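You operate a simulated robot arm through the tools that you are given. There is no shell and no other tool. Be economical: measure what you need, move in short steps, check, and stop when the job is done.

The job below is to be done with a simulated two-armed robot. You get a single attempt, and the scene is never put back.

TASK
Take the white-ended spool and leave it on the top of the pale wooden stand. Pick up the thin green cone with one hand, pass it to the other hand and put it on the bottom board of the shelf with the card pocket. Take the red spool from the top of the side bench and put it on the ledge under the thread stand. Put the white tray on the top of the side bench away on the bottom shelf of the wooden desk. Put the box marked "nets" from the middle board of the shelf with the card pocket on the top of the white stand and the box marked "cases" on the bottom board of the shelf with the card pocket. Open the wall cupboard door, take the grey backing roll from the inside the wall cupboard and leave it in the grey tray, then shut the door. Put the yellow brush on the top board of the shelf with the card pocket. Turn the tension knob with the blue dot on head two to 4. Turn the tension knob with the green dot on head one to 5. Take the brown cone from the top of the white stand and put it on the grey pad. Do these in any order. Set down upright: white-ended spool, red spool, brown cone.

Only the result counts: the job must be done as asked and must still hold three seconds after the hand-in. Knocking over, shifting, dropping, spilling or breaking anything else fails it.

THE ROBOT
Two 7-joint arms with two-finger parallel grippers on one trunk, on a base that drives. Base frame: it is fixed to the floor where the robot stands at the start and does not move with it; the origin is under the middle of the robot, x ahead of it, y to its left, z up; the surface under the hand at the start is at about z = 0.92. Readings come in m, degrees, newtons and seconds.
The left shoulder is at the start at [0.05, 0.209, 1.446], the right one opposite. With the tool pointing down near the work surface each hand reaches from about 0.1 to 0.86 m from the robot's upright axis, wherever it stands, measured 20 degrees to its own side. Places, roughly: black box, brown box, grey box [0.5, 0, 1]; bottom board of the shelf with the card pocket (15 [0.58, 0.22, 0.32]; bottom shelf of the wooden desk [-4.8, -2.1, 0.1]; brown cone (7x6x13 cm) [0.5, -3.8, 0.8]; grey backing roll (7x7x15 cm) [0.5, 0.7, 1.6]; grey pad (16x23 cm) [-0.8, -6.94, 0.78]; grey tray (26x17x6 cm) [0.5, 0.7, 0.9]; ledge under the thread stand (180x13 cm) [-1.46, -2.68, 0.98]; red spool (4x4x7 cm) [-3.2, 1, 0.8]; tension knob with the blue dot on head two [-2, -2.3, 1.5]; tension knob with the green dot on head one [-2, -1.9, 1.5]; thin green cone (7x6x13 cm) [0.5, 0.2, 1]; top board of the shelf with the card pocket (122x2 [0.58, 0, 1.56]; top of the pale wooden stand [-1.4, -0.8, 0.8]; top of the white stand [0.5, -3.7, 0.8]; wall cupboard door [0.5, 0.8, 1.7]; white tray (20x30x8 cm) [-3.1, 1.2, 0.8]; white-ended spool (4x4x7 cm) [0.6, 0.1, 1]; yellow brush (8x4x5 cm) [-1.5, -2.3, 1]. Payload 4.4 kg a hand.
Tool frame (each hand has its own): the origin (TCP) lies between the finger pads and is the grasp point; the fingertips stand 0.023 m ahead of it; z points along the fingers, y is the line along which they close. Largest opening 0.094 m; finger width 0.038, thickness 0.01; the body of the gripper, 0.054 by 0.096 m, starts 0.039 m behind the TCP.
Orientation is that of the tool frame in the base frame, as [roll, pitch, yaw] about the fixed x, y, z axes, in that order (R = Rz(yaw) Ry(pitch) Rx(roll)). With the fingers straight down and closing along the base's y, the tool's x points along the base's -x, its y along +y and its z along -z.

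THE INTERFACE
- The arms move only by the tool arm_command. It takes "left_rows", "right_rows" or both (then of equal length, played together; a hand with none holds still); each is a list of rows, each a list of 3 entries, a list of its own where there are three numbers: the shift along the tool's x, y, z in units of 250 mm (1.0 is 250 mm), then the turn, a rotation vector about the tool's x, y, z in units of 45 degrees (1.0 is 45 degrees), then the opening, from 0 (shut) to 1 (fully open). In form: [[[dx, dy, dz], [rx, ry, rz], fingers], ...]. A call has 1 to 8 rows; each row is the pose to reach, as a shift and turn from the pose commanded when the call began, along the tool's axes at that moment. A call with a number of a shift or a turn outside -1 to 1 is refused whole. A row lasts 0.2 s, in which the tool goes at most 0.05 m and 8.6 degrees; a call with a longer step from one row to the next is refused whole, and so is a gripper value outside its range. Where a pose cannot be reached the arm comes as near as it can. A force on the tool above 40 N (or 10 N above the force at the start of the call, whichever is more), or a blocked arm, ends the call early, and 0.2 s more pass. Each finger travels about 0.108 m/s and halts on what it meets, pressing with about 21 N; the grip force reading is that of the motor and also rises with nothing between the fingers. The clock runs only during rows and for 0.2 s after the last one: add rows that repeat a pose to give the fingers time. The reply holds the time, the measured pose of the TCP, the force on the tool along the base axes, the opening and the grip force, in the units named above and with some noise, with the torque about the TCP (base axes, N m) and any sound that the robot's microphone picked up, and new pictures: "show" is both (left out), scene, wrist or none (wrist: the cameras of the hands that moved).
- Cameras (640 x 400 px; columns grow to the right, rows downward): "scene" is now at [0.1314, 0.0607, 1.6144]; the picture's right is [0.69, -0.72, 0.00], its down [-0.44, -0.43, -0.79] and it looks along [0.57, 0.54, -0.62] (base axes); focal length 214 px, centre (320, 200). "left" rides on the left gripper at [0.086, -0.016, -0.074] in its tool frame; the picture's right is [0.18, 0.98, 0.00], its down [-0.58, 0.11, -0.81] and it looks along [-0.79, 0.15, 0.59] (tool axes); focal length 243 px, centre (320, 200). "right" rides on the right gripper at [0.086, 0.016, -0.074] in its tool frame; the picture's right is [-0.18, 0.98, 0.00], its down [-0.58, -0.11, -0.81] and it looks along [-0.79, -0.15, 0.59] (tool axes); focal length 243 px, centre (320, 200). There is no depth. A picture from a camera that has moved, and an enlarged one, comes with that camera's place and axes in the base frame and with its lens.
- slide_trunk(by): slides the trunk up (or, below 0, down) by that many m; the arms and the scene camera ride with it, the base frame stays. It gives what a move gives, with no picture.
- roll_base(legs): drives the robot by 1 to 6 legs, each [ahead, left, turn to the left] in m, m and degrees, along the robot's own axes; the way and the turn of a leg run together, so that a leg with both is an arc; at most 1.5 m and 180 degrees a leg. The arms and the cameras ride along, it lands a little off, and it stops where it bumps. It gives what a move gives, and a new picture of the scene camera.
- aim_head(pan, tilt): turns the head with the scene camera to pan (to the left, within 80 degrees either way) and tilt (down, from -29 to 69), counted from straight ahead of the robot. It gives what a move gives, and a new picture of the scene camera.
- zoom(camera, box): a new picture of the part [left, top, right, bottom] of that camera's present view, enlarged. It takes no simulated time.
- finish_job(): hands the job in; it is judged then, once.

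Go step by step. Nothing tells you exact positions but the pictures and the camera data: compare them with the known pose of the tool, close in by small moves and look again before you grip or let go. The budget is 556 turns and 360 pictures, counting those below and the enlarged ones. Unless the task says otherwise, let go and move clear before handing in.

The tools are called after ">>>" by a JSON object that holds its "name" and its "arguments". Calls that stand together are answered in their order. arm_command: Moves the arms, as the interface text tells. Its arguments: {"type":"object","properties":{"left_rows":{"type":"array"},"right_rows":{"type":"array"},"show":{"type":"string","enum":["both","scene","wrist","none"]}},"required":[]} The other tools are called the same way: slide_trunk (by) slides the trunk up or down; roll_base (legs) drives the base; aim_head (pan, tilt) turns the head that bears the scene camera; zoom (camera, box) takes an enlarged picture of a part of a camera's view; finish_job () hands the job in.

At the start:

```text
time: 0.0
left_eef_pos: [0.3562, 0.4146, 0.9991]
left_tool_rot: [180.0, 0.1, -180.0]
left_ft_force: [0.3, -0.3, 0.0]
left_torque: [0.03, -0.02, 0.01]
left_width: 0.094
left_grasp_force: 0.0
right_eef_pos: [0.51, 0.0372, 1.1497]
right_tool_rot: [180.0, 0.0, -180.0]
right_ft_force: [-0.2, 0.5, 0.8]
right_torque: [0.0, -0.01, 0.02]
right_width: 0.0938
right_grasp_force: 0.0
trunk travel left (down, up): [-0.525, 0.038]
robot x, y, heading: [-0.0007, 0.001, 0.1]
head pan, tilt: [43.7, 38.0]
```

scene: 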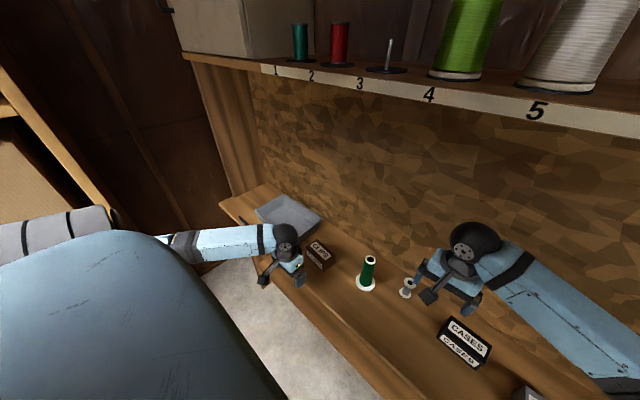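
right: 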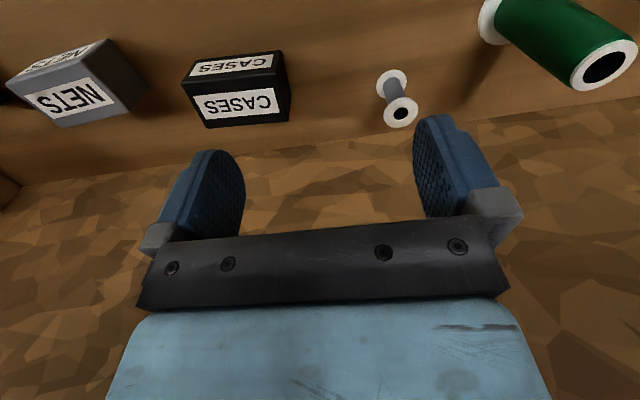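
left: 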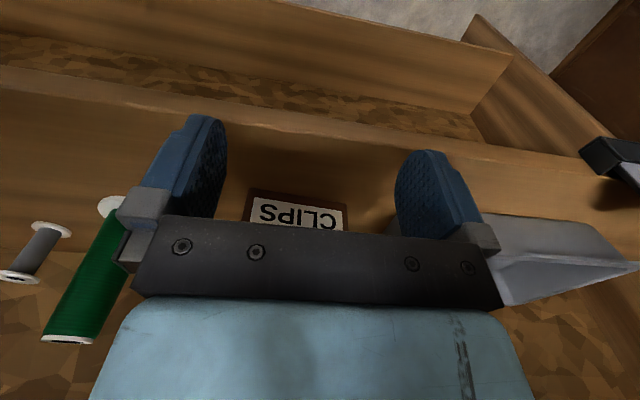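

I see the shelf with boxes, the green cone, the small spool and the grey tray. I'll look around with the head first.

>>> {"name": "aim_head", "arguments": {"pan": 0, "tilt": 50}}

>>> {"name": "aim_head", "arguments": {"pan": 50, "tilt": -5}}

```text
time: 1.1
left_eef_pos: [0.3557, 0.4146, 1.0003]
left_tool_rot: [-179.9, 0.0, 180.0]
left_ft_force: [-0.1, 0.3, 0.1]
left_torque: [0.02, 0.02, 0.0]
left_width: 0.094
left_grasp_force: 0.1
right_eef_pos: [0.5092, 0.0373, 1.1495]
right_tool_rot: [-179.9, 0.0, 179.9]
right_ft_force: [0.5, -0.4, -0.6]
right_torque: [0.01, 0.0, -0.01]
right_width: 0.0941
right_grasp_force: 0.0
trunk travel left (down, up): [-0.525, 0.038]
robot x, y, heading: [-0.0029, -0.0035, -0.1]
head pan, tilt: [0.0, 50.0]
camera scene: at [0.146, 0.0011, 1.5972], right [0.0, -1.0, 0.0], down [-0.77, 0.0, -0.64], along [0.64, 0.0, -0.77], focal length 214 px, centre (320, 200)
```

scene: 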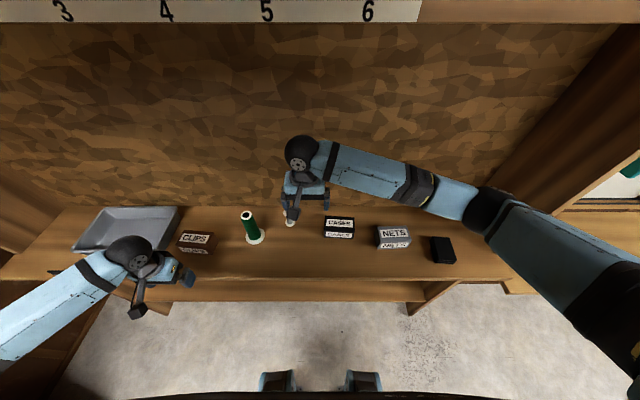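

```text
time: 2.4
left_eef_pos: [0.3549, 0.416, 1.0002]
left_tool_rot: [180.0, 0.1, 180.0]
left_ft_force: [0.7, 0.2, -0.8]
left_torque: [-0.02, 0.01, -0.03]
left_width: 0.0941
left_grasp_force: 0.1
right_eef_pos: [0.5104, 0.0369, 1.15]
right_tool_rot: [-180.0, 0.0, -180.0]
right_ft_force: [-1.0, 1.1, 0.8]
right_torque: [0.0, -0.03, 0.02]
right_width: 0.094
right_grasp_force: 0.0
trunk travel left (down, up): [-0.525, 0.038]
robot x, y, heading: [-0.0014, -0.0018, 0.2]
head pan, tilt: [50.0, -5.0]
camera scene: at [0.1253, 0.068, 1.6828], right [0.77, -0.64, 0.0], down [0.06, 0.07, -1.0], along [0.64, 0.76, 0.09], focal length 214 px, centre (320, 200)
```

scene: 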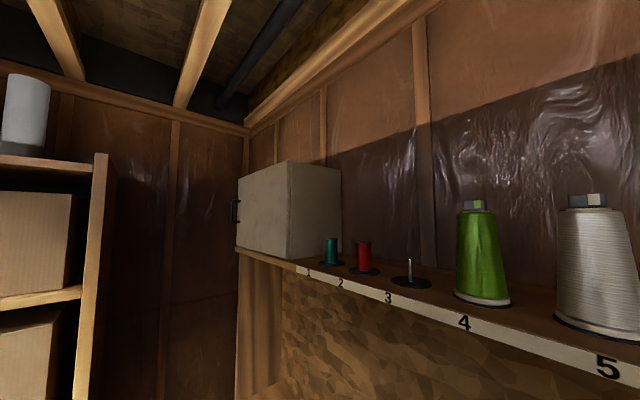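

The cupboard sits at the left end of the top board, handle on its left edge. I'll look closer and look to the right.

>>> {"name": "zoom", "arguments": {"camera": "scene", "box": [220, 140, 420, 290]}}

>>> {"name": "aim_head", "arguments": {"pan": 0, "tilt": 5}}

>>> {"name": "aim_head", "arguments": {"pan": -60, "tilt": 10}}

```text
2.67 times, centred on (320, 215) of scene
camera zoom: at [0.1253, 0.068, 1.6828], right [0.77, -0.64, 0.0], down [0.06, 0.07, -1.0], along [0.64, 0.76, 0.09], focal length 572 px, centre (320, 160)
```

zoom: 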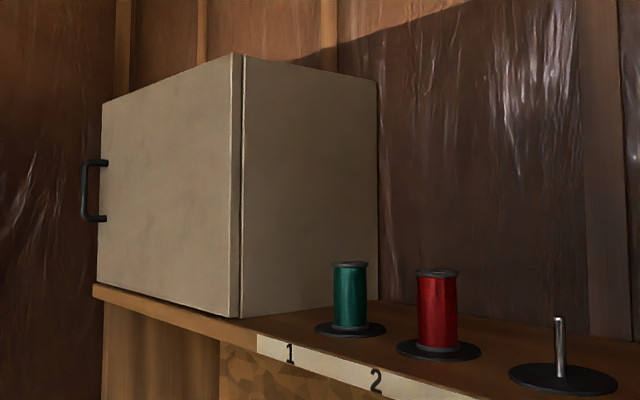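

```text
time: 3.5
left_eef_pos: [0.3554, 0.4142, 1.0008]
left_tool_rot: [180.0, 0.0, 180.0]
left_ft_force: [0.2, 0.0, -0.1]
left_torque: [-0.01, 0.0, 0.01]
left_width: 0.0939
left_grasp_force: 0.1
right_eef_pos: [0.5106, 0.0363, 1.1512]
right_tool_rot: [180.0, 0.0, -179.9]
right_ft_force: [0.6, -0.2, 1.1]
right_torque: [-0.03, -0.01, 0.02]
right_width: 0.0941
right_grasp_force: 0.1
trunk travel left (down, up): [-0.525, 0.038]
robot x, y, heading: [-0.0017, -0.0034, 0.2]
head pan, tilt: [0.0, 5.0]
camera scene: at [0.1608, 0.0011, 1.6672], right [0.0, -1.0, 0.0], down [-0.09, 0.0, -1.0], along [1.0, 0.0, -0.09], focal length 214 px, centre (320, 200)
```

scene: 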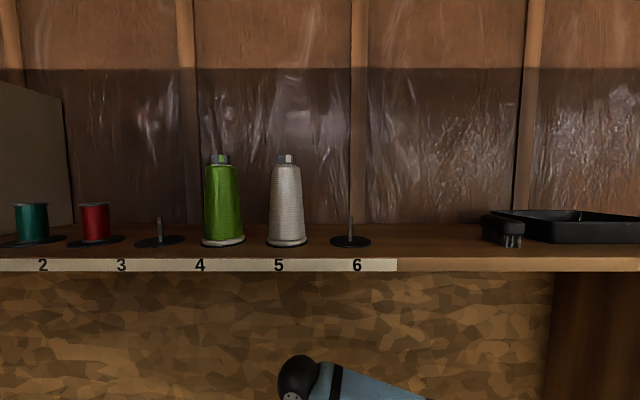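

```text
time: 4.8
left_eef_pos: [0.3561, 0.4148, 0.9999]
left_tool_rot: [180.0, 0.0, 179.9]
left_ft_force: [0.0, -0.5, 0.3]
left_torque: [0.01, 0.0, -0.04]
left_width: 0.0939
left_grasp_force: 0.1
right_eef_pos: [0.5106, 0.0359, 1.1487]
right_tool_rot: [-180.0, 0.0, 180.0]
right_ft_force: [0.7, 0.5, -0.4]
right_torque: [0.01, 0.03, 0.02]
right_width: 0.094
right_grasp_force: 0.1
trunk travel left (down, up): [-0.525, 0.038]
robot x, y, heading: [0.0005, 0.0008, 0.2]
head pan, tilt: [-60.0, 10.0]
camera scene: at [0.1156, -0.0795, 1.6591], right [-0.87, -0.5, 0.0], down [-0.09, 0.15, -0.98], along [0.49, -0.85, -0.17], focal length 214 px, centre (320, 200)
```

scene: 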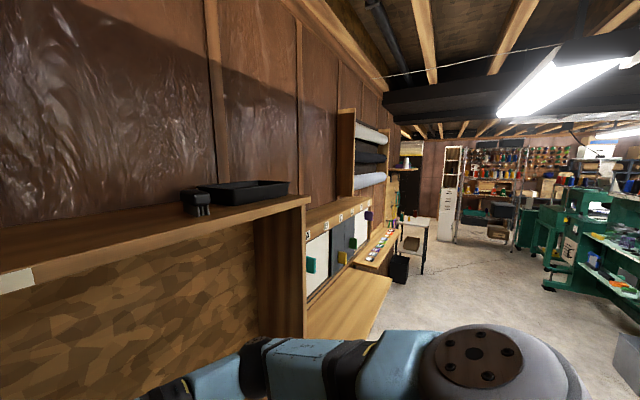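

The cone is near (0.535, 0.225), the small spool near (0.595, 0.11). I move the right hand over the cone, and lift and tilt the left hand towards pointing ahead.

>>> {"name": "arm_command", "arguments": {"left_rows": [[[0, 0, -0.08], [0, -0.167, 0], 1], [[0, 0, -0.16], [0, -0.333, 0], 1], [[0, 0, -0.24], [0, -0.5, 0], 1], [[0, 0, -0.32], [0, -0.667, 0], 1], [[0, 0, -0.4], [0, -0.833, 0], 1], [[0, 0, -0.48], [0, -1, 0], 1]], "right_rows": [[[-0.016, 0.125, 0], [0, 0, 0], 1], [[-0.033, 0.25, 0], [0, 0, 0], 1], [[-0.05, 0.375, 0], [0, 0, 0], 1], [[-0.066, 0.5, 0], [0, 0, 0], 1], [[-0.083, 0.625, 0], [0, 0, 0], 1], [[-0.1, 0.752, 0], [0, 0, 0], 1]], "show": "none"}}

>>> {"name": "arm_command", "arguments": {"left_rows": [[[0, 0, 0], [0, -0.167, 0], 1], [[0, 0, 0], [0, -0.333, 0], 1], [[0, 0, 0], [0, -0.5, 0], 1], [[0, 0, 0], [0, -0.667, 0], 1], [[0, 0, 0], [0, -0.833, 0], 1], [[0, 0, 0], [0, -1, 0], 1]], "show": "none"}}

>>> {"name": "aim_head", "arguments": {"pan": 15, "tilt": 50}}

>>> {"name": "zoom", "arguments": {"camera": "right", "box": [0, 0, 640, 400]}}

```text
time: 6.2
left_eef_pos: [0.3561, 0.4143, 1.1202]
left_tool_rot: [-179.9, 45.1, -179.9]
left_ft_force: [0.2, -0.1, -0.1]
left_torque: [-0.05, 0.0, 0.0]
left_width: 0.0938
left_grasp_force: 0.1
right_eef_pos: [0.5336, 0.2265, 1.1499]
right_tool_rot: [-179.9, 0.1, 179.9]
right_ft_force: [-0.7, -0.6, -0.8]
right_torque: [-0.04, 0.01, -0.01]
right_width: 0.0941
right_grasp_force: 0.1
trunk travel left (down, up): [-0.525, 0.038]
robot x, y, heading: [0.001, -0.0036, 0.1]
head pan, tilt: [-60.0, 10.0]
```

```text
time: 7.6
left_eef_pos: [0.3563, 0.4141, 1.1198]
left_tool_rot: [39.9, 89.9, 40.1]
left_ft_force: [-0.3, -0.5, 0.0]
left_torque: [0.01, 0.02, 0.02]
left_width: 0.0939
left_grasp_force: 0.1
right_eef_pos: [0.5336, 0.2245, 1.1497]
right_tool_rot: [180.0, -0.1, -180.0]
right_ft_force: [0.5, -0.2, -0.6]
right_torque: [-0.01, 0.01, 0.0]
right_width: 0.094
right_grasp_force: 0.0
trunk travel left (down, up): [-0.525, 0.038]
robot x, y, heading: [0.0005, 0.0009, -0.0]
head pan, tilt: [-60.0, 10.0]
```

```text
time: 9.1
left_eef_pos: [0.3562, 0.4144, 1.1201]
left_tool_rot: [179.2, 89.9, 179.2]
left_ft_force: [0.9, 0.6, -0.1]
left_torque: [-0.03, 0.05, -0.01]
left_width: 0.0937
left_grasp_force: 0.1
right_eef_pos: [0.5357, 0.2249, 1.1492]
right_tool_rot: [-180.0, 0.0, 180.0]
right_ft_force: [-0.6, 0.1, -0.3]
right_torque: [0.0, 0.0, 0.01]
right_width: 0.0942
right_grasp_force: 0.0
trunk travel left (down, up): [-0.525, 0.038]
robot x, y, heading: [-0.0029, -0.0002, -0.0]
head pan, tilt: [15.0, 50.0]
camera scene: at [0.1434, 0.0208, 1.5972], right [0.26, -0.97, 0.0], down [-0.74, -0.2, -0.64], along [0.62, 0.17, -0.77], focal length 214 px, centre (320, 200)
```

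scene: 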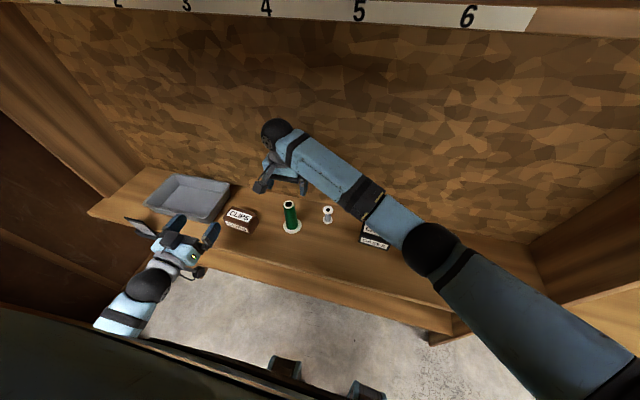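

```text
1.00 times, centred on (320, 200) of right (not enlarged: the box is as wide or as high as the picture)
camera zoom: at [0.448, 0.241, 1.2232], right [0.18, 0.98, 0.0], down [0.58, -0.11, 0.81], along [0.79, -0.15, -0.59], focal length 243 px, centre (320, 200)
```

zoom: 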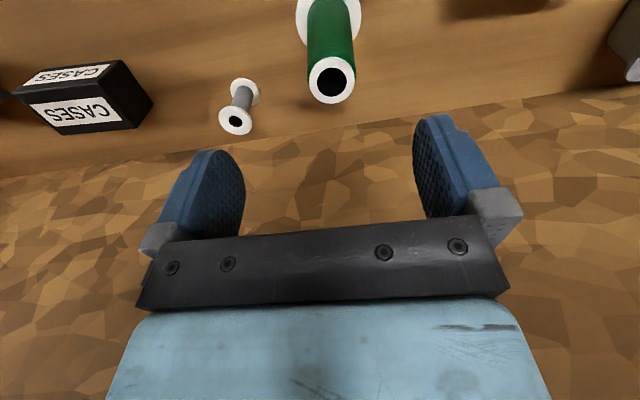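

The cone axis is about (0.533, 0.234). I go down around its top and close.

>>> {"name": "arm_command", "arguments": {"right_rows": [[[0, 0.034, 0.16], [0, 0, 0], 1], [[0, 0.034, 0.32], [0, 0, 0], 1], [[0, 0.034, 0.47], [0, 0, 0], 1], [[0, 0.034, 0.47], [0, 0, 0], 0.3], [[0, 0.034, 0.47], [0, 0, 0], 0.15], [[0, 0.034, 0.47], [0, 0, 0], 0.15], [[0, 0.034, 0.47], [0, 0, 0], 0.1]], "show": "both"}}

```text
time: 10.9
left_eef_pos: [0.3556, 0.4161, 1.1199]
left_tool_rot: [148.7, 90.0, 148.8]
left_ft_force: [0.3, -0.4, 0.2]
left_torque: [-0.01, -0.02, -0.01]
left_width: 0.0938
left_grasp_force: 0.0
right_eef_pos: [0.5703, 0.1929, 1.0241]
right_tool_rot: [-177.5, 1.5, 177.4]
right_ft_force: [0.5, 0.3, 0.3]
right_torque: [0.02, -0.01, -0.01]
right_width: 0.0095
right_grasp_force: 0.1
trunk travel left (down, up): [-0.525, 0.038]
robot x, y, heading: [-0.0004, -0.0004, 0.1]
head pan, tilt: [15.0, 50.0]
stopped in row 7 (right hand): the arm was blocked; the commanded pose is now the measured one
camera scene: at [0.1437, 0.0205, 1.5972], right [0.26, -0.97, 0.0], down [-0.74, -0.2, -0.64], along [0.62, 0.17, -0.77], focal length 214 px, centre (320, 200)
camera right: at [0.4816, 0.2156, 1.0948], right [0.23, 0.97, -0.04], down [0.56, -0.1, 0.83], along [0.8, -0.21, -0.56], focal length 243 px, centre (320, 200)
```

scene: 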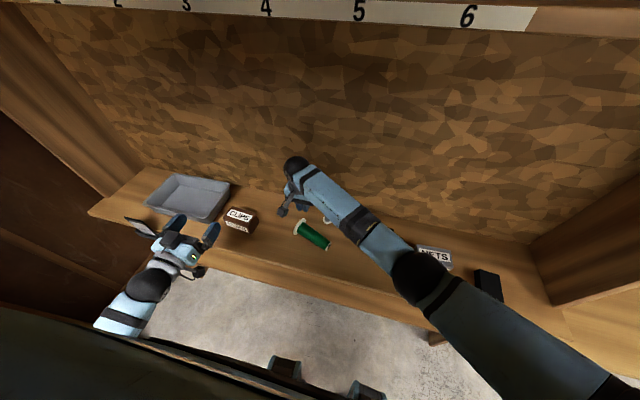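
right: 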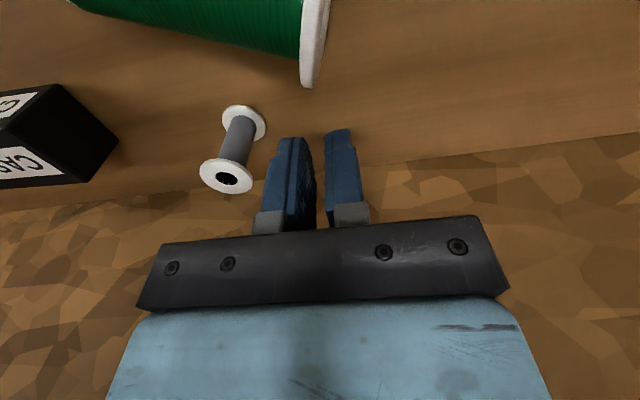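

The cone slipped out and tipped over on the board. I lift the right hand straight up and look.

>>> {"name": "arm_command", "arguments": {"right_rows": [[[0, 0, -0.15], [0, 0, 0], 0.1], [[0, 0, -0.3], [0, 0, 0], 0.1], [[0, 0, -0.45], [0, 0, 0], 0.1], [[0, 0, -0.6], [0, 0, 0], 0.1]], "show": "both"}}

>>> {"name": "zoom", "arguments": {"camera": "scene", "box": [220, 150, 420, 300]}}

```text
time: 12.1
left_eef_pos: [0.3564, 0.4149, 1.1211]
left_tool_rot: [146.2, 89.9, 146.4]
left_ft_force: [0.2, -0.3, -0.2]
left_torque: [0.04, 0.01, 0.01]
left_width: 0.0942
left_grasp_force: 0.0
right_eef_pos: [0.5796, 0.1765, 1.1636]
right_tool_rot: [-176.0, 1.7, 176.0]
right_ft_force: [-0.1, -0.9, -0.2]
right_torque: [-0.01, -0.02, 0.02]
right_width: 0.0096
right_grasp_force: 0.0
trunk travel left (down, up): [-0.525, 0.038]
robot x, y, heading: [-0.0009, -0.003, -0.1]
head pan, tilt: [15.0, 50.0]
stopped in row 4 (right hand): the arm was blocked; the commanded pose is now the measured one
camera scene: at [0.1439, 0.0205, 1.5971], right [0.26, -0.97, 0.0], down [-0.74, -0.2, -0.64], along [0.62, 0.17, -0.77], focal length 214 px, centre (320, 200)
camera right: at [0.4925, 0.2038, 1.2328], right [0.26, 0.96, -0.06], down [0.55, -0.09, 0.83], along [0.79, -0.25, -0.56], focal length 243 px, centre (320, 200)
```

scene: 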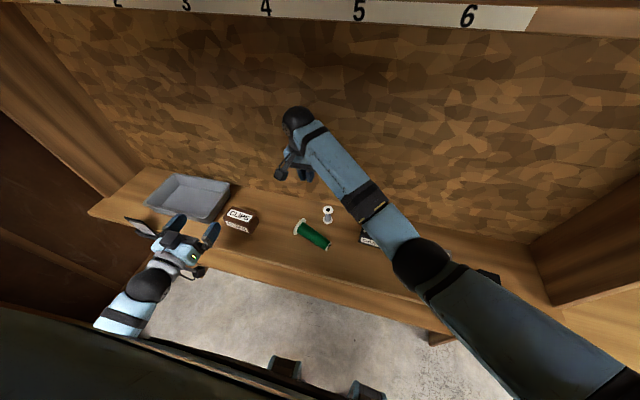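
right: 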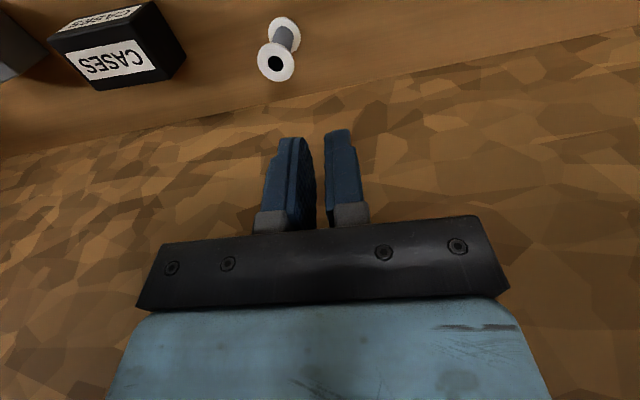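

```text
2.67 times, centred on (320, 225) of scene
camera zoom: at [0.1439, 0.0205, 1.5971], right [0.26, -0.97, 0.0], down [-0.74, -0.2, -0.64], along [0.62, 0.17, -0.77], focal length 572 px, centre (320, 133)
```

zoom: 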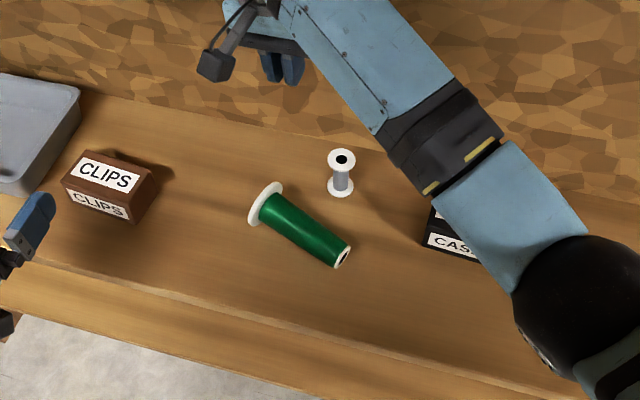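

The right arm seems to run out of reach on the left side. The cone lies safely, base near (0.525, 0.20), tip near (0.48, 0.085). I bring the right hand back to its own side and will pick with the left hand instead.

>>> {"name": "arm_command", "arguments": {"right_rows": [[[0.06, -0.15, 0], [0, 0, 0], 0.3], [[0.12, -0.3, 0], [0, 0, 0], 0.6], [[0.2, -0.45, 0], [0, 0, 0], 1], [[0.28, -0.6, 0], [0, 0, 0], 1], [[0.36, -0.75, 0], [0, 0, 0], 1], [[0.4, -0.9, 0], [0, 0, 0], 1]], "show": "scene"}}

```text
time: 13.5
left_eef_pos: [0.3557, 0.4133, 1.1198]
left_tool_rot: [87.1, 89.9, 87.3]
left_ft_force: [-0.3, -0.5, 0.1]
left_torque: [0.01, 0.0, -0.02]
left_width: 0.094
left_grasp_force: 0.1
right_eef_pos: [0.46, -0.0391, 1.1754]
right_tool_rot: [-176.3, 1.7, 176.1]
right_ft_force: [0.3, 0.5, 1.0]
right_torque: [0.02, -0.02, -0.03]
right_width: 0.0939
right_grasp_force: 0.0
trunk travel left (down, up): [-0.525, 0.038]
robot x, y, heading: [0.0005, -0.0004, -0.2]
head pan, tilt: [15.0, 50.0]
camera scene: at [0.1426, 0.0191, 1.5973], right [0.26, -0.97, 0.0], down [-0.74, -0.2, -0.64], along [0.62, 0.17, -0.77], focal length 214 px, centre (320, 200)
```

scene: 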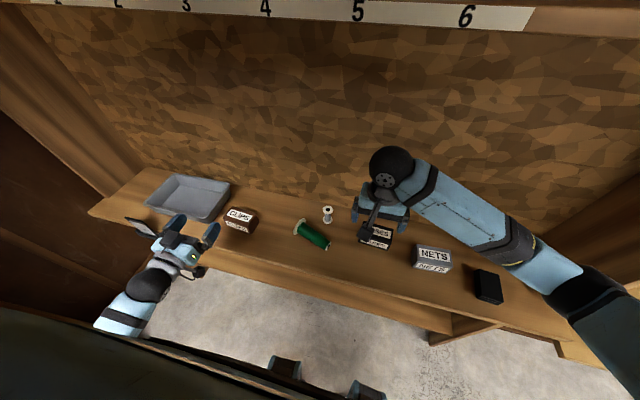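

I straighten the right hand and begin turning the left hand back to point down; then both yaw so that the right can take the cone's tip and the left its base.

>>> {"name": "arm_command", "arguments": {"left_rows": [[[0, 0, 0], [0, 0.167, 0], 1], [[0, 0, 0], [0, 0.333, 0], 1], [[0, 0, 0], [0, 0.5, 0], 1], [[0, 0, 0], [0, 0.667, 0], 1], [[0, 0, 0], [0, 0.833, 0], 1], [[0, 0, 0], [0, 1, 0], 1]], "right_rows": [[[0, 0, 0], [-0.04, 0.02, -0.04], 1], [[0, 0, 0], [-0.082, 0.038, -0.087], 1], [[0, 0, 0], [-0.082, 0.038, -0.087], 1], [[0, 0, 0], [-0.082, 0.038, -0.087], 1], [[0, 0, 0], [-0.082, 0.038, -0.087], 1], [[0, 0, 0], [-0.082, 0.038, -0.087], 1]], "show": "none"}}

>>> {"name": "arm_command", "arguments": {"left_rows": [[[0, 0, 0], [0, 0.167, 0], 1], [[0, 0, 0], [0, 0.333, 0], 1], [[0, 0, 0], [0, 0.5, 0], 1], [[0, 0, 0], [0, 0.667, 0], 1], [[0, 0, 0], [0, 0.833, 0], 1], [[0, 0, 0], [0, 1, 0], 1]], "right_rows": [[[0, 0, 0], [0, 0, -0.167], 1], [[0, 0, 0], [0, 0, -0.333], 1], [[0, 0, 0], [0, 0, -0.5], 1], [[0, 0, 0], [0, 0, -0.667], 1], [[0, 0, 0], [0, 0, -0.833], 1], [[0, 0, 0], [0, 0, -1], 1]], "show": "none"}}

>>> {"name": "arm_command", "arguments": {"left_rows": [[[0, 0, 0], [0, 0, 0.167], 1], [[0, 0, 0], [0, 0, 0.333], 1], [[0, 0, 0], [0, 0, 0.5], 1], [[0, 0, 0], [0, 0, 0.667], 1], [[0, 0, 0], [0, 0, 0.833], 1], [[0, 0, 0], [0, 0, 1], 1]], "right_rows": [[[0, 0, 0], [0, 0, -0.14], 1], [[0, 0, 0], [0, 0, -0.28], 1], [[0, 0, 0], [0, 0, -0.42], 1], [[0, 0, 0], [0, 0, -0.556], 1], [[0, 0, 0], [0, 0, -0.556], 1], [[0, 0, 0], [0, 0, -0.556], 1]], "show": "none"}}

>>> {"name": "arm_command", "arguments": {"left_rows": [[[0, 0, 0], [0, 0, 0.167], 1], [[0, 0, 0], [0, 0, 0.333], 1], [[0, 0, 0], [0, 0, 0.5], 1], [[0, 0, 0], [0, 0, 0.667], 1], [[0, 0, 0], [0, 0, 0.833], 1], [[0, 0, 0], [0, 0, 1], 1]], "show": "scene"}}

```text
time: 14.9
left_eef_pos: [0.3566, 0.4158, 1.1196]
left_tool_rot: [-180.0, 44.8, -179.9]
left_ft_force: [0.3, -0.3, 0.9]
left_torque: [0.02, 0.0, 0.0]
left_width: 0.0937
left_grasp_force: 0.1
right_eef_pos: [0.4629, -0.0378, 1.1752]
right_tool_rot: [-179.9, -0.4, -180.0]
right_ft_force: [-0.4, 0.7, 0.1]
right_torque: [0.02, 0.01, 0.01]
right_width: 0.0941
right_grasp_force: 0.0
trunk travel left (down, up): [-0.525, 0.038]
robot x, y, heading: [-0.0007, 0.0007, 0.2]
head pan, tilt: [15.0, 50.0]
```

```text
time: 16.3
left_eef_pos: [0.3564, 0.4142, 1.1195]
left_tool_rot: [180.0, -0.2, -180.0]
left_ft_force: [-1.6, -0.8, 1.4]
left_torque: [-0.02, 0.05, 0.02]
left_width: 0.0939
left_grasp_force: 0.1
right_eef_pos: [0.4621, -0.038, 1.1763]
right_tool_rot: [180.0, -0.3, -134.9]
right_ft_force: [0.8, -0.2, 0.0]
right_torque: [-0.02, 0.04, -0.03]
right_width: 0.094
right_grasp_force: 0.0
trunk travel left (down, up): [-0.525, 0.038]
robot x, y, heading: [-0.0004, 0.0025, -0.0]
head pan, tilt: [15.0, 50.0]
```

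```text
time: 17.7
left_eef_pos: [0.3556, 0.4146, 1.1207]
left_tool_rot: [180.0, 0.0, 134.9]
left_ft_force: [0.6, -0.6, -0.9]
left_torque: [0.0, 0.0, 0.01]
left_width: 0.094
left_grasp_force: 0.1
right_eef_pos: [0.4604, -0.037, 1.1758]
right_tool_rot: [179.8, -0.2, -110.0]
right_ft_force: [0.7, -0.4, 0.5]
right_torque: [0.03, 0.01, -0.01]
right_width: 0.0941
right_grasp_force: 0.1
trunk travel left (down, up): [-0.525, 0.038]
robot x, y, heading: [-0.0013, -0.002, 0.2]
head pan, tilt: [15.0, 50.0]
```

```text
time: 19.1
left_eef_pos: [0.3565, 0.4147, 1.1194]
left_tool_rot: [-179.9, -0.1, 89.9]
left_ft_force: [0.4, 0.0, 0.3]
left_torque: [-0.03, -0.01, 0.05]
left_width: 0.0937
left_grasp_force: 0.0
right_eef_pos: [0.4607, -0.039, 1.1748]
right_tool_rot: [179.8, -0.2, -110.0]
right_ft_force: [0.4, -0.8, -0.5]
right_torque: [0.05, 0.04, -0.01]
right_width: 0.0941
right_grasp_force: 0.1
trunk travel left (down, up): [-0.525, 0.038]
robot x, y, heading: [0.001, 0.0017, 0.0]
head pan, tilt: [15.0, 50.0]
camera scene: at [0.1434, 0.021, 1.5972], right [0.26, -0.97, 0.0], down [-0.74, -0.2, -0.64], along [0.62, 0.17, -0.77], focal length 214 px, centre (320, 200)
```

scene: 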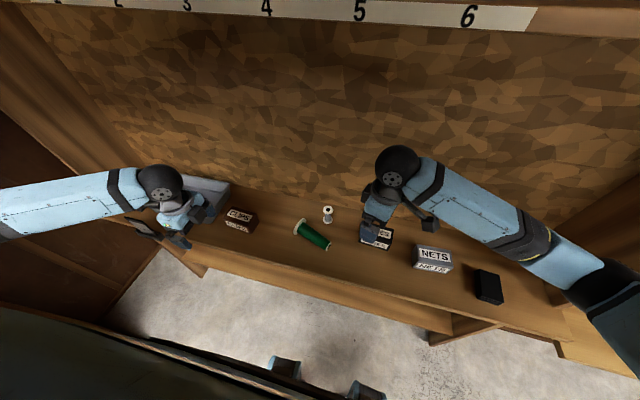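

I bring the right hand over the cone's tip half and look with its camera.

>>> {"name": "arm_command", "arguments": {"right_rows": [[[-0.157, 0.02, 0], [0, 0, 0], 1], [[-0.314, 0.043, 0], [0, 0, 0], 1], [[-0.471, 0.065, 0.1], [0, 0, 0], 1], [[-0.628, 0.086, 0.25], [0, 0, 0], 1], [[-0.628, 0.086, 0.4], [0, 0, 0], 1]], "show": "both"}}

>>> {"name": "zoom", "arguments": {"camera": "scene", "box": [240, 160, 400, 280]}}

```text
refused: row 4 steps farther than a row can; nothing moved
```

```text
3.33 times, centred on (320, 220) of scene
camera zoom: at [0.1434, 0.021, 1.5972], right [0.26, -0.97, 0.0], down [-0.74, -0.2, -0.64], along [0.62, 0.17, -0.77], focal length 715 px, centre (320, 133)
```

zoom: 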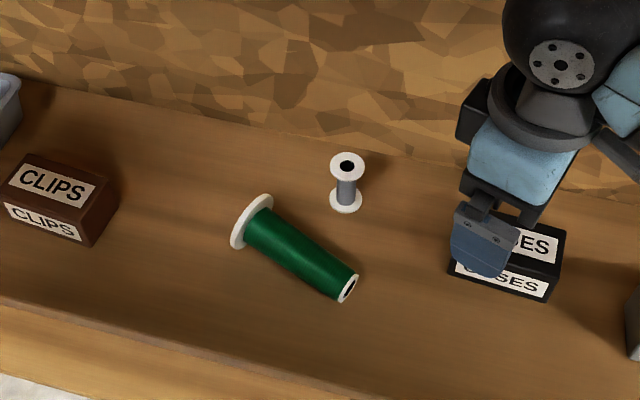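

Positions confirmed. I move the right hand over with smaller steps.

>>> {"name": "arm_command", "arguments": {"right_rows": [[[-0.157, 0.02, 0], [0, 0, 0], 1], [[-0.314, 0.043, 0], [0, 0, 0], 1], [[-0.471, 0.065, 0], [0, 0, 0], 1], [[-0.628, 0.086, 0.1], [0, 0, 0], 1], [[-0.628, 0.086, 0.25], [0, 0, 0], 1], [[-0.628, 0.086, 0.4], [0, 0, 0], 1]], "show": "both"}}

```text
time: 20.5
left_eef_pos: [0.3558, 0.4151, 1.1208]
left_tool_rot: [179.9, 0.0, 89.9]
left_ft_force: [0.3, -0.2, -0.1]
left_torque: [-0.01, 0.02, 0.02]
left_width: 0.0941
left_grasp_force: 0.0
right_eef_pos: [0.4937, 0.1176, 1.0758]
right_tool_rot: [179.8, -0.2, -110.0]
right_ft_force: [-0.1, -0.4, -0.7]
right_torque: [0.01, 0.01, 0.0]
right_width: 0.0943
right_grasp_force: 0.0
trunk travel left (down, up): [-0.525, 0.038]
robot x, y, heading: [0.0008, 0.0013, -0.1]
head pan, tilt: [15.0, 50.0]
camera scene: at [0.1435, 0.0211, 1.5973], right [0.26, -0.97, 0.0], down [-0.74, -0.2, -0.64], along [0.62, 0.17, -0.77], focal length 214 px, centre (320, 200)
camera right: at [0.4494, 0.0416, 1.1498], right [-0.86, 0.51, 0.0], down [0.3, 0.51, 0.8], along [0.41, 0.69, -0.59], focal length 243 px, centre (320, 200)
```

scene: 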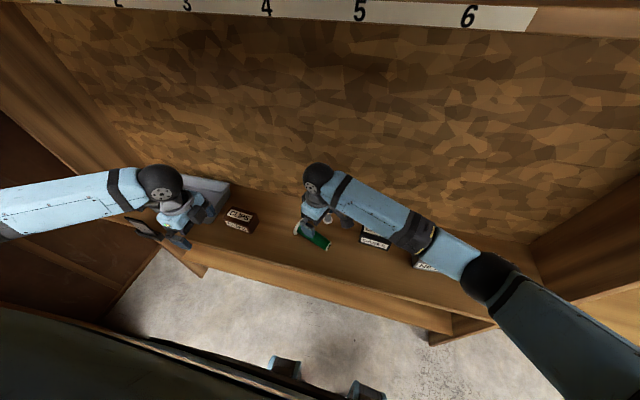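
right: 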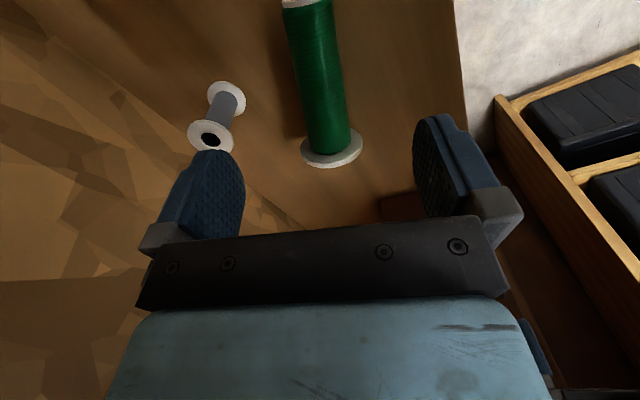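

Clearance to the spool looks fine; I narrow the fingers a bit, go down and grip.

>>> {"name": "arm_command", "arguments": {"right_rows": [[[0, 0, 0.1], [0, 0, 0], 0.75], [[0, 0, 0.2], [0, 0, 0], 0.75], [[0, 0, 0.35], [0, 0, 0], 0.75], [[0, 0, 0.5], [0, 0, 0], 0.75], [[0, 0, 0.5], [0, 0, 0], 0.4], [[0, 0, 0.5], [0, 0, 0], 0.2], [[0, 0, 0.5], [0, 0, 0], 0.1], [[0, 0, 0.5], [0, 0, 0], 0.1]], "show": "wrist"}}

```text
time: 22.3
left_eef_pos: [0.3554, 0.4155, 1.1206]
left_tool_rot: [-180.0, 0.0, 89.9]
left_ft_force: [-0.5, -0.6, 0.5]
left_torque: [0.01, -0.03, -0.01]
left_width: 0.0943
left_grasp_force: 0.1
right_eef_pos: [0.4921, 0.1159, 0.9505]
right_tool_rot: [179.8, -0.2, -110.0]
right_ft_force: [0.1, 0.3, -0.6]
right_torque: [-0.02, 0.0, 0.03]
right_width: 0.0488
right_grasp_force: 21.6
trunk travel left (down, up): [-0.525, 0.038]
robot x, y, heading: [-0.0009, -0.0013, 0.0]
head pan, tilt: [15.0, 50.0]
camera right: at [0.4485, 0.0409, 1.0237], right [-0.86, 0.51, 0.0], down [0.3, 0.51, 0.8], along [0.41, 0.69, -0.59], focal length 243 px, centre (320, 200)
```

right: 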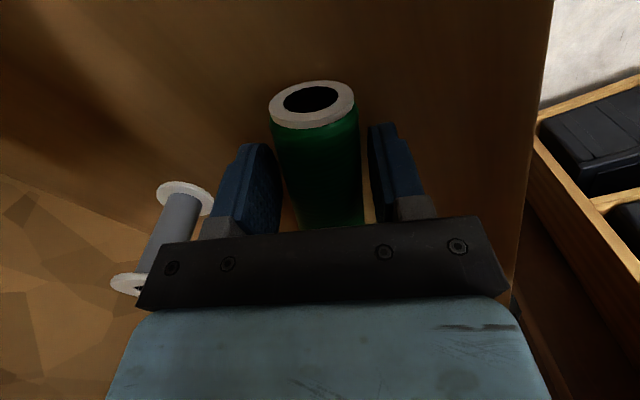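

The cone is gripped. I lift it, straighten it along y and lean the hand a little outwards; the left leans too.

>>> {"name": "arm_command", "arguments": {"right_rows": [[[0, 0, -0.15], [0, 0, 0], 0.1], [[0, 0, -0.3], [0, 0, -0.1], 0.1], [[0.02, 0.02, -0.45], [0, 0, -0.2], 0.1], [[0.05, 0.04, -0.6], [0, 0, -0.3], 0.1], [[0.09, 0.06, -0.75], [0, 0, -0.4], 0.1], [[0.09, 0.06, -0.8], [0, 0, -0.444], 0.1]], "left_rows": [[[0, 0, 0], [0, -0.1, 0], 1], [[0, 0, 0], [0, -0.2, 0], 1], [[0, 0, 0], [0, -0.3, 0], 1], [[0, 0, 0], [0, -0.4, 0], 1], [[0, 0, 0], [0, -0.444, 0], 1], [[0, 0, 0], [0, -0.444, 0], 1]], "show": "none"}}

>>> {"name": "arm_command", "arguments": {"right_rows": [[[0, 0, 0], [0, -0.16, 0], 0.1], [[0, 0, 0], [0, -0.333, 0], 0.1]], "show": "both"}}

>>> {"name": "zoom", "arguments": {"camera": "left", "box": [0, 0, 640, 400]}}

```text
time: 23.7
left_eef_pos: [0.3554, 0.4147, 1.1197]
left_tool_rot: [180.0, 19.9, 90.2]
left_ft_force: [0.3, 0.3, 0.3]
left_torque: [-0.01, -0.02, 0.0]
left_width: 0.094
left_grasp_force: 0.1
right_eef_pos: [0.4723, 0.1015, 1.1502]
right_tool_rot: [179.7, 0.0, -90.0]
right_ft_force: [-0.8, -1.0, -0.7]
right_torque: [0.0, 0.02, 0.0]
right_width: 0.0489
right_grasp_force: 21.1
trunk travel left (down, up): [-0.525, 0.038]
robot x, y, heading: [-0.0017, -0.0035, 0.1]
head pan, tilt: [15.0, 50.0]
```

```text
time: 24.3
left_eef_pos: [0.3557, 0.4132, 1.1199]
left_tool_rot: [-180.0, 19.9, 90.1]
left_ft_force: [0.2, -0.1, 0.0]
left_torque: [0.02, 0.0, -0.04]
left_width: 0.094
left_grasp_force: 0.1
right_eef_pos: [0.4722, 0.1012, 1.1517]
right_tool_rot: [179.7, 14.9, -90.1]
right_ft_force: [0.2, 0.0, -0.2]
right_torque: [-0.04, -0.02, -0.04]
right_width: 0.0489
right_grasp_force: 20.9
trunk travel left (down, up): [-0.525, 0.038]
robot x, y, heading: [0.0048, -0.0029, -0.0]
head pan, tilt: [15.0, 50.0]
camera scene: at [0.1432, 0.0202, 1.5973], right [0.26, -0.97, 0.0], down [-0.74, -0.2, -0.64], along [0.62, 0.17, -0.77], focal length 214 px, centre (320, 200)
camera right: at [0.4563, -0.0024, 1.1991], right [-0.98, 0.18, 0.05], down [0.11, 0.35, 0.93], along [0.15, 0.92, -0.37], focal length 243 px, centre (320, 200)
```

scene: 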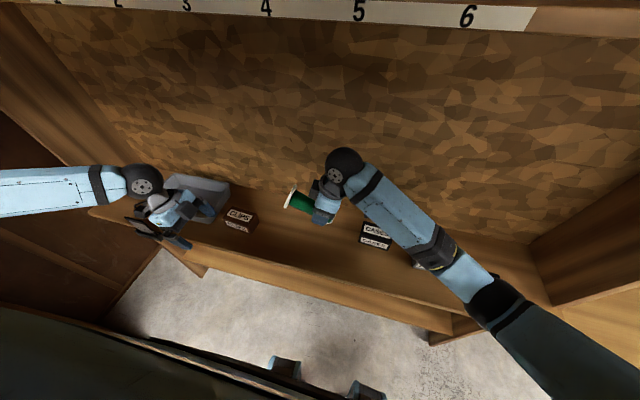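
right: 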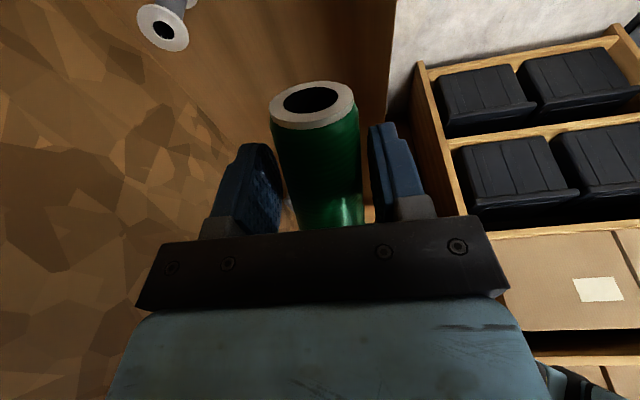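

```text
1.00 times, centred on (320, 200) of left (not enlarged: the box is as wide or as high as the picture)
camera zoom: at [0.3403, 0.5208, 1.1603], right [0.98, 0.17, -0.06], down [0.11, -0.27, 0.96], along [0.15, -0.95, -0.29], focal length 243 px, centre (320, 200)
```

zoom: 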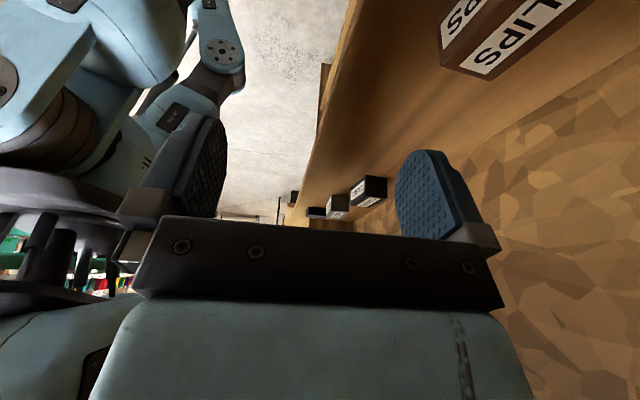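

The cone base points to +y. I bring the left hand to a point above and behind the base.

>>> {"name": "arm_command", "arguments": {"left_rows": [[[0, 0, -0.15], [0, 0, 0], 1], [[0, 0.08, -0.3], [0, 0, 0], 1], [[-0.16, 0.15, -0.36], [0, 0, 0], 1], [[-0.34, 0.22, -0.4], [0, 0, 0], 1], [[-0.5, 0.29, -0.455], [0, 0, 0], 1], [[-0.68, 0.36, -0.455], [0, 0, 0], 1], [[-0.85, 0.43, -0.455], [0, 0, 0], 1], [[-1, 0.466, -0.455], [0, 0, 0], 1]], "show": "both"}}

>>> {"name": "zoom", "arguments": {"camera": "scene", "box": [220, 100, 420, 250]}}

```text
time: 26.1
left_eef_pos: [0.4736, 0.2193, 1.3116]
left_tool_rot: [-180.0, 19.9, 90.1]
left_ft_force: [0.2, 0.7, -0.2]
left_torque: [0.03, 0.01, 0.05]
left_width: 0.0936
left_grasp_force: 0.1
right_eef_pos: [0.4736, 0.1, 1.1501]
right_tool_rot: [179.7, 15.0, -90.0]
right_ft_force: [0.2, -0.6, -0.6]
right_torque: [-0.06, 0.01, -0.06]
right_width: 0.0486
right_grasp_force: 20.9
trunk travel left (down, up): [-0.525, 0.038]
robot x, y, heading: [0.0019, 0.0019, 0.0]
head pan, tilt: [15.0, 50.0]
camera scene: at [0.1441, 0.0193, 1.5972], right [0.26, -0.97, 0.0], down [-0.74, -0.2, -0.64], along [0.62, 0.17, -0.77], focal length 214 px, centre (320, 200)
camera left: at [0.4569, 0.3248, 1.3522], right [0.98, 0.17, -0.06], down [0.11, -0.27, 0.96], along [0.15, -0.95, -0.29], focal length 243 px, centre (320, 200)
```

scene: 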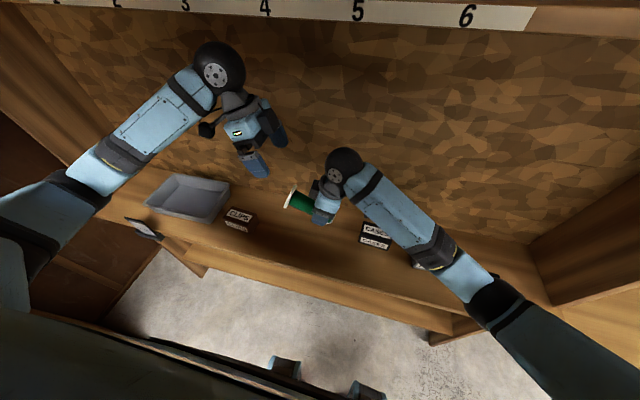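
left: 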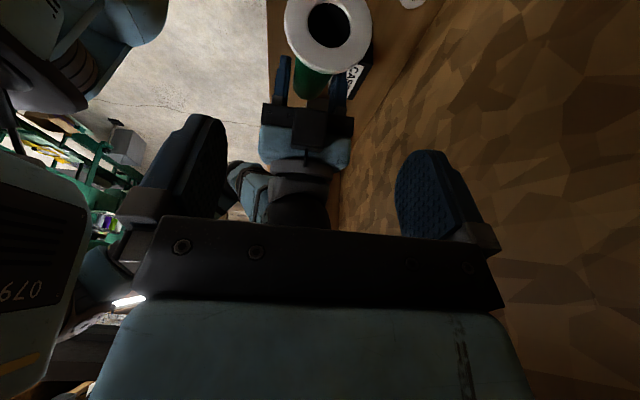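

```text
2.67 times, centred on (320, 175) of scene
camera zoom: at [0.1441, 0.0193, 1.5972], right [0.26, -0.97, 0.0], down [-0.74, -0.2, -0.64], along [0.62, 0.17, -0.77], focal length 572 px, centre (320, 267)
```

zoom: 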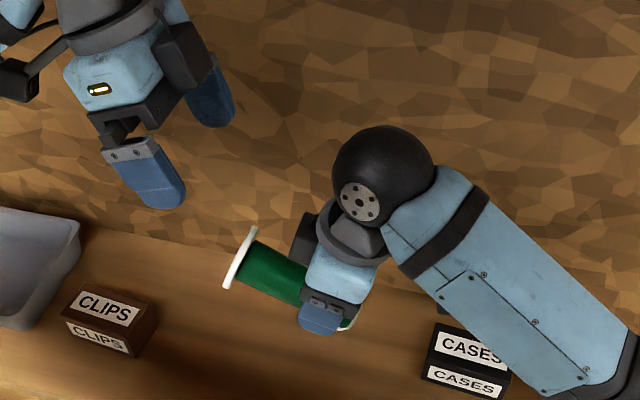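

Aligned. I bring the left hand down along its fingers and close on the cone.

>>> {"name": "arm_command", "arguments": {"left_rows": [[[-0.03, 0.005, 0.15], [0, 0, 0], 1], [[-0.03, 0.005, 0.3], [0, 0, 0], 1], [[-0.03, 0.005, 0.46], [0, 0, 0], 1], [[-0.03, 0.005, 0.607], [0, 0, 0], 1], [[-0.03, 0.005, 0.607], [0, 0, 0], 0.7], [[-0.03, 0.005, 0.607], [0, 0, 0], 0.4], [[-0.03, 0.005, 0.607], [0, 0, 0], 0.3], [[-0.03, 0.005, 0.607], [0, 0, 0], 0.3]], "show": "wrist"}}

>>> {"name": "zoom", "arguments": {"camera": "scene", "box": [220, 100, 420, 250]}}

```text
time: 27.9
left_eef_pos: [0.4749, 0.1617, 1.1726]
left_tool_rot: [-179.9, 20.0, 90.1]
left_ft_force: [11.7, 2.9, -2.0]
left_torque: [0.02, -0.23, 0.2]
left_width: 0.0642
left_grasp_force: 21.4
right_eef_pos: [0.4713, 0.1021, 1.1502]
right_tool_rot: [179.7, 14.9, -90.0]
right_ft_force: [-11.6, -1.5, 2.5]
right_torque: [0.13, -0.05, 0.47]
right_width: 0.0488
right_grasp_force: 21.2
trunk travel left (down, up): [-0.525, 0.038]
robot x, y, heading: [0.0002, 0.001, 0.1]
head pan, tilt: [15.0, 50.0]
camera left: at [0.4585, 0.268, 1.2123], right [0.98, 0.17, -0.06], down [0.11, -0.27, 0.96], along [0.15, -0.95, -0.29], focal length 243 px, centre (320, 200)
```

left: 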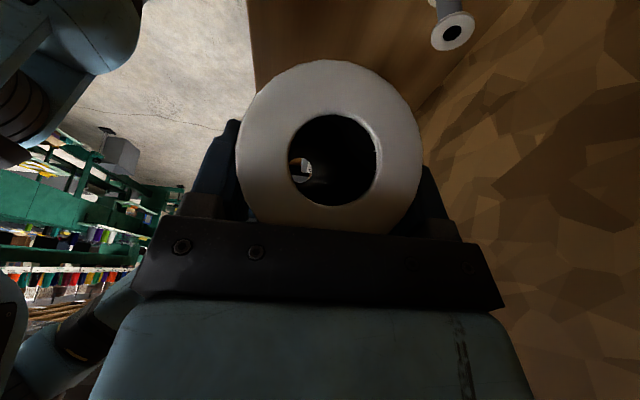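

```text
2.67 times, centred on (320, 175) of scene
camera zoom: at [0.1433, 0.0211, 1.5972], right [0.26, -0.97, 0.0], down [-0.74, -0.2, -0.64], along [0.62, 0.17, -0.77], focal length 572 px, centre (320, 267)
```

zoom: 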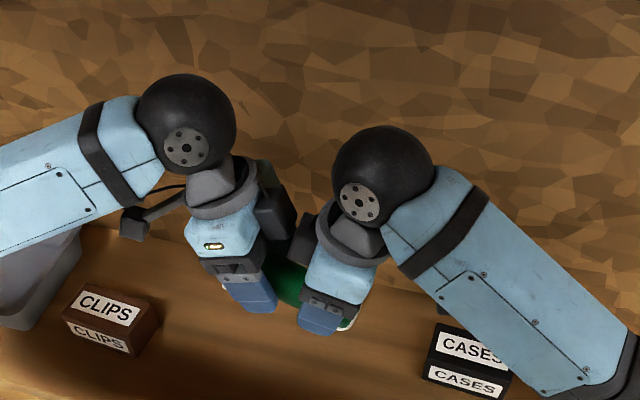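

Both hands hold the cone. Now the right lets go and backs off along its fingers.

>>> {"name": "arm_command", "arguments": {"right_rows": [[[0, 0, 0], [0, 0, 0], 0.6], [[0, 0, 0], [0, 0, 0], 0.9], [[0, 0, 0], [0, 0, 0], 1], [[0, 0, -0.15], [0, 0, 0], 1], [[0, 0, -0.3], [0, 0, 0], 1], [[0.1, 0, -0.45], [0, 0, 0], 1], [[0.25, 0, -0.5], [0, 0, 0], 1], [[0.4, 0, -0.5], [0, 0, 0], 1]], "show": "both"}}

```text
time: 29.7
left_eef_pos: [0.4732, 0.1606, 1.172]
left_tool_rot: [180.0, 19.9, 90.1]
left_ft_force: [-0.5, 0.2, -0.3]
left_torque: [0.04, 0.02, 0.01]
left_width: 0.0636
left_grasp_force: 20.9
right_eef_pos: [0.4724, -0.029, 1.2457]
right_tool_rot: [179.7, 15.0, -90.1]
right_ft_force: [-1.0, -0.3, -0.9]
right_torque: [0.02, 0.0, 0.04]
right_width: 0.0939
right_grasp_force: 0.1
trunk travel left (down, up): [-0.525, 0.038]
robot x, y, heading: [-0.0006, -0.0036, -0.1]
head pan, tilt: [15.0, 50.0]
camera scene: at [0.1431, 0.0192, 1.5973], right [0.26, -0.97, 0.0], down [-0.74, -0.2, -0.64], along [0.62, 0.17, -0.77], focal length 214 px, centre (320, 200)
camera right: at [0.4568, -0.132, 1.2946], right [-0.98, 0.18, 0.05], down [0.11, 0.35, 0.93], along [0.15, 0.92, -0.37], focal length 243 px, centre (320, 200)
```

scene: 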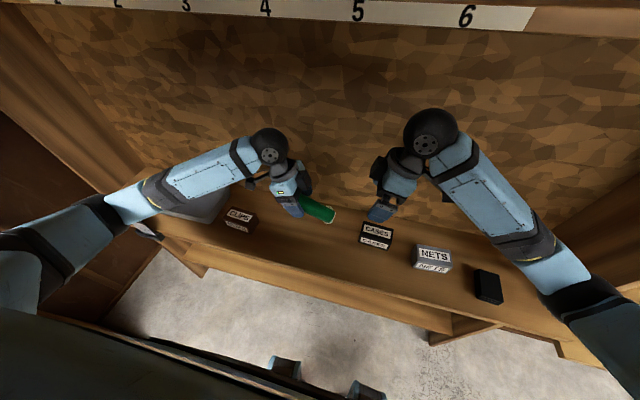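
right: 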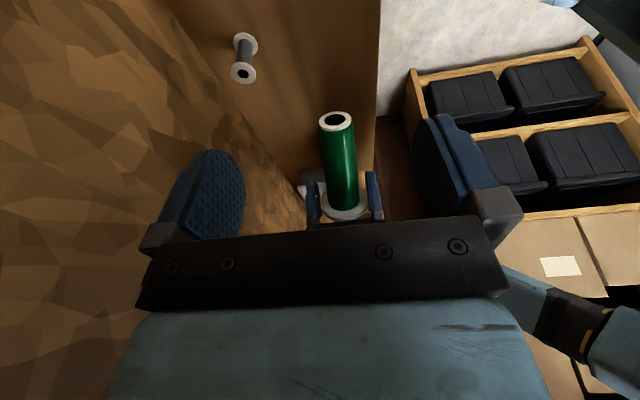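

The left hand holds the cone alone. I bring the right hand over the black "cases" box.

>>> {"name": "arm_command", "arguments": {"right_rows": [[[0.08, -0.08, 0.1], [0, 0.11, 0], 1], [[0.16, -0.16, 0.2], [0, 0.22, 0], 1], [[0.22, -0.2, 0.3], [0, 0.333, 0], 1], [[0.258, -0.24, 0.345], [0, 0.333, 0], 1]], "show": "both"}}

>>> {"name": "zoom", "arguments": {"camera": "scene", "box": [300, 180, 460, 280]}}

```text
time: 30.7
left_eef_pos: [0.4738, 0.1615, 1.1726]
left_tool_rot: [180.0, 19.9, 90.1]
left_ft_force: [0.0, 0.2, 0.9]
left_torque: [0.04, 0.02, 0.02]
left_width: 0.0636
left_grasp_force: 20.5
right_eef_pos: [0.5329, -0.0692, 1.1443]
right_tool_rot: [179.7, -0.2, -90.0]
right_ft_force: [0.3, 0.4, 0.7]
right_torque: [-0.02, -0.01, 0.05]
right_width: 0.0937
right_grasp_force: 0.1
trunk travel left (down, up): [-0.525, 0.038]
robot x, y, heading: [-0.0005, 0.0014, -0.1]
head pan, tilt: [15.0, 50.0]
camera scene: at [0.1437, 0.02, 1.5972], right [0.26, -0.97, 0.0], down [-0.74, -0.2, -0.64], along [0.62, 0.17, -0.77], focal length 214 px, centre (320, 200)
camera right: at [0.517, -0.1552, 1.2182], right [-0.98, 0.18, 0.0], down [0.11, 0.58, 0.8], along [0.15, 0.79, -0.59], focal length 243 px, centre (320, 200)
```

scene: 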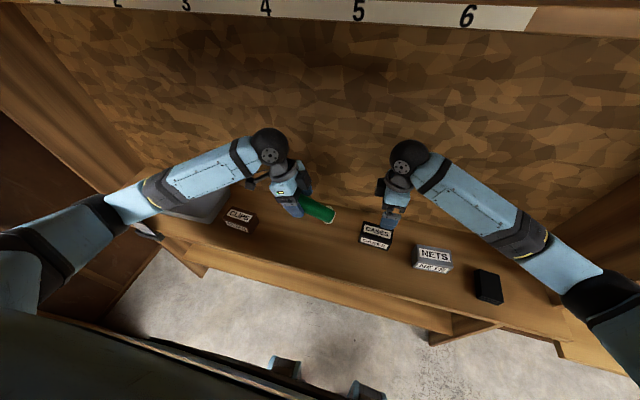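
right: 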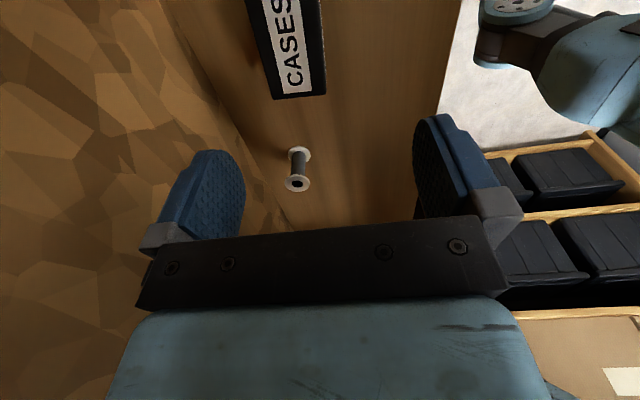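

```text
4.00 times, centred on (380, 230) of scene
camera zoom: at [0.1437, 0.02, 1.5972], right [0.26, -0.97, 0.0], down [-0.74, -0.2, -0.64], along [0.62, 0.17, -0.77], focal length 858 px, centre (80, 80)
```

zoom: 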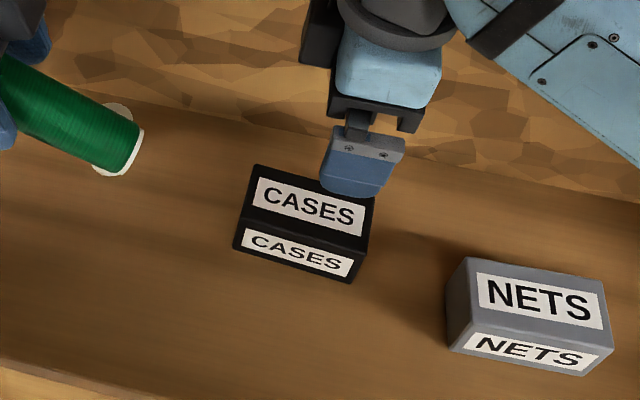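

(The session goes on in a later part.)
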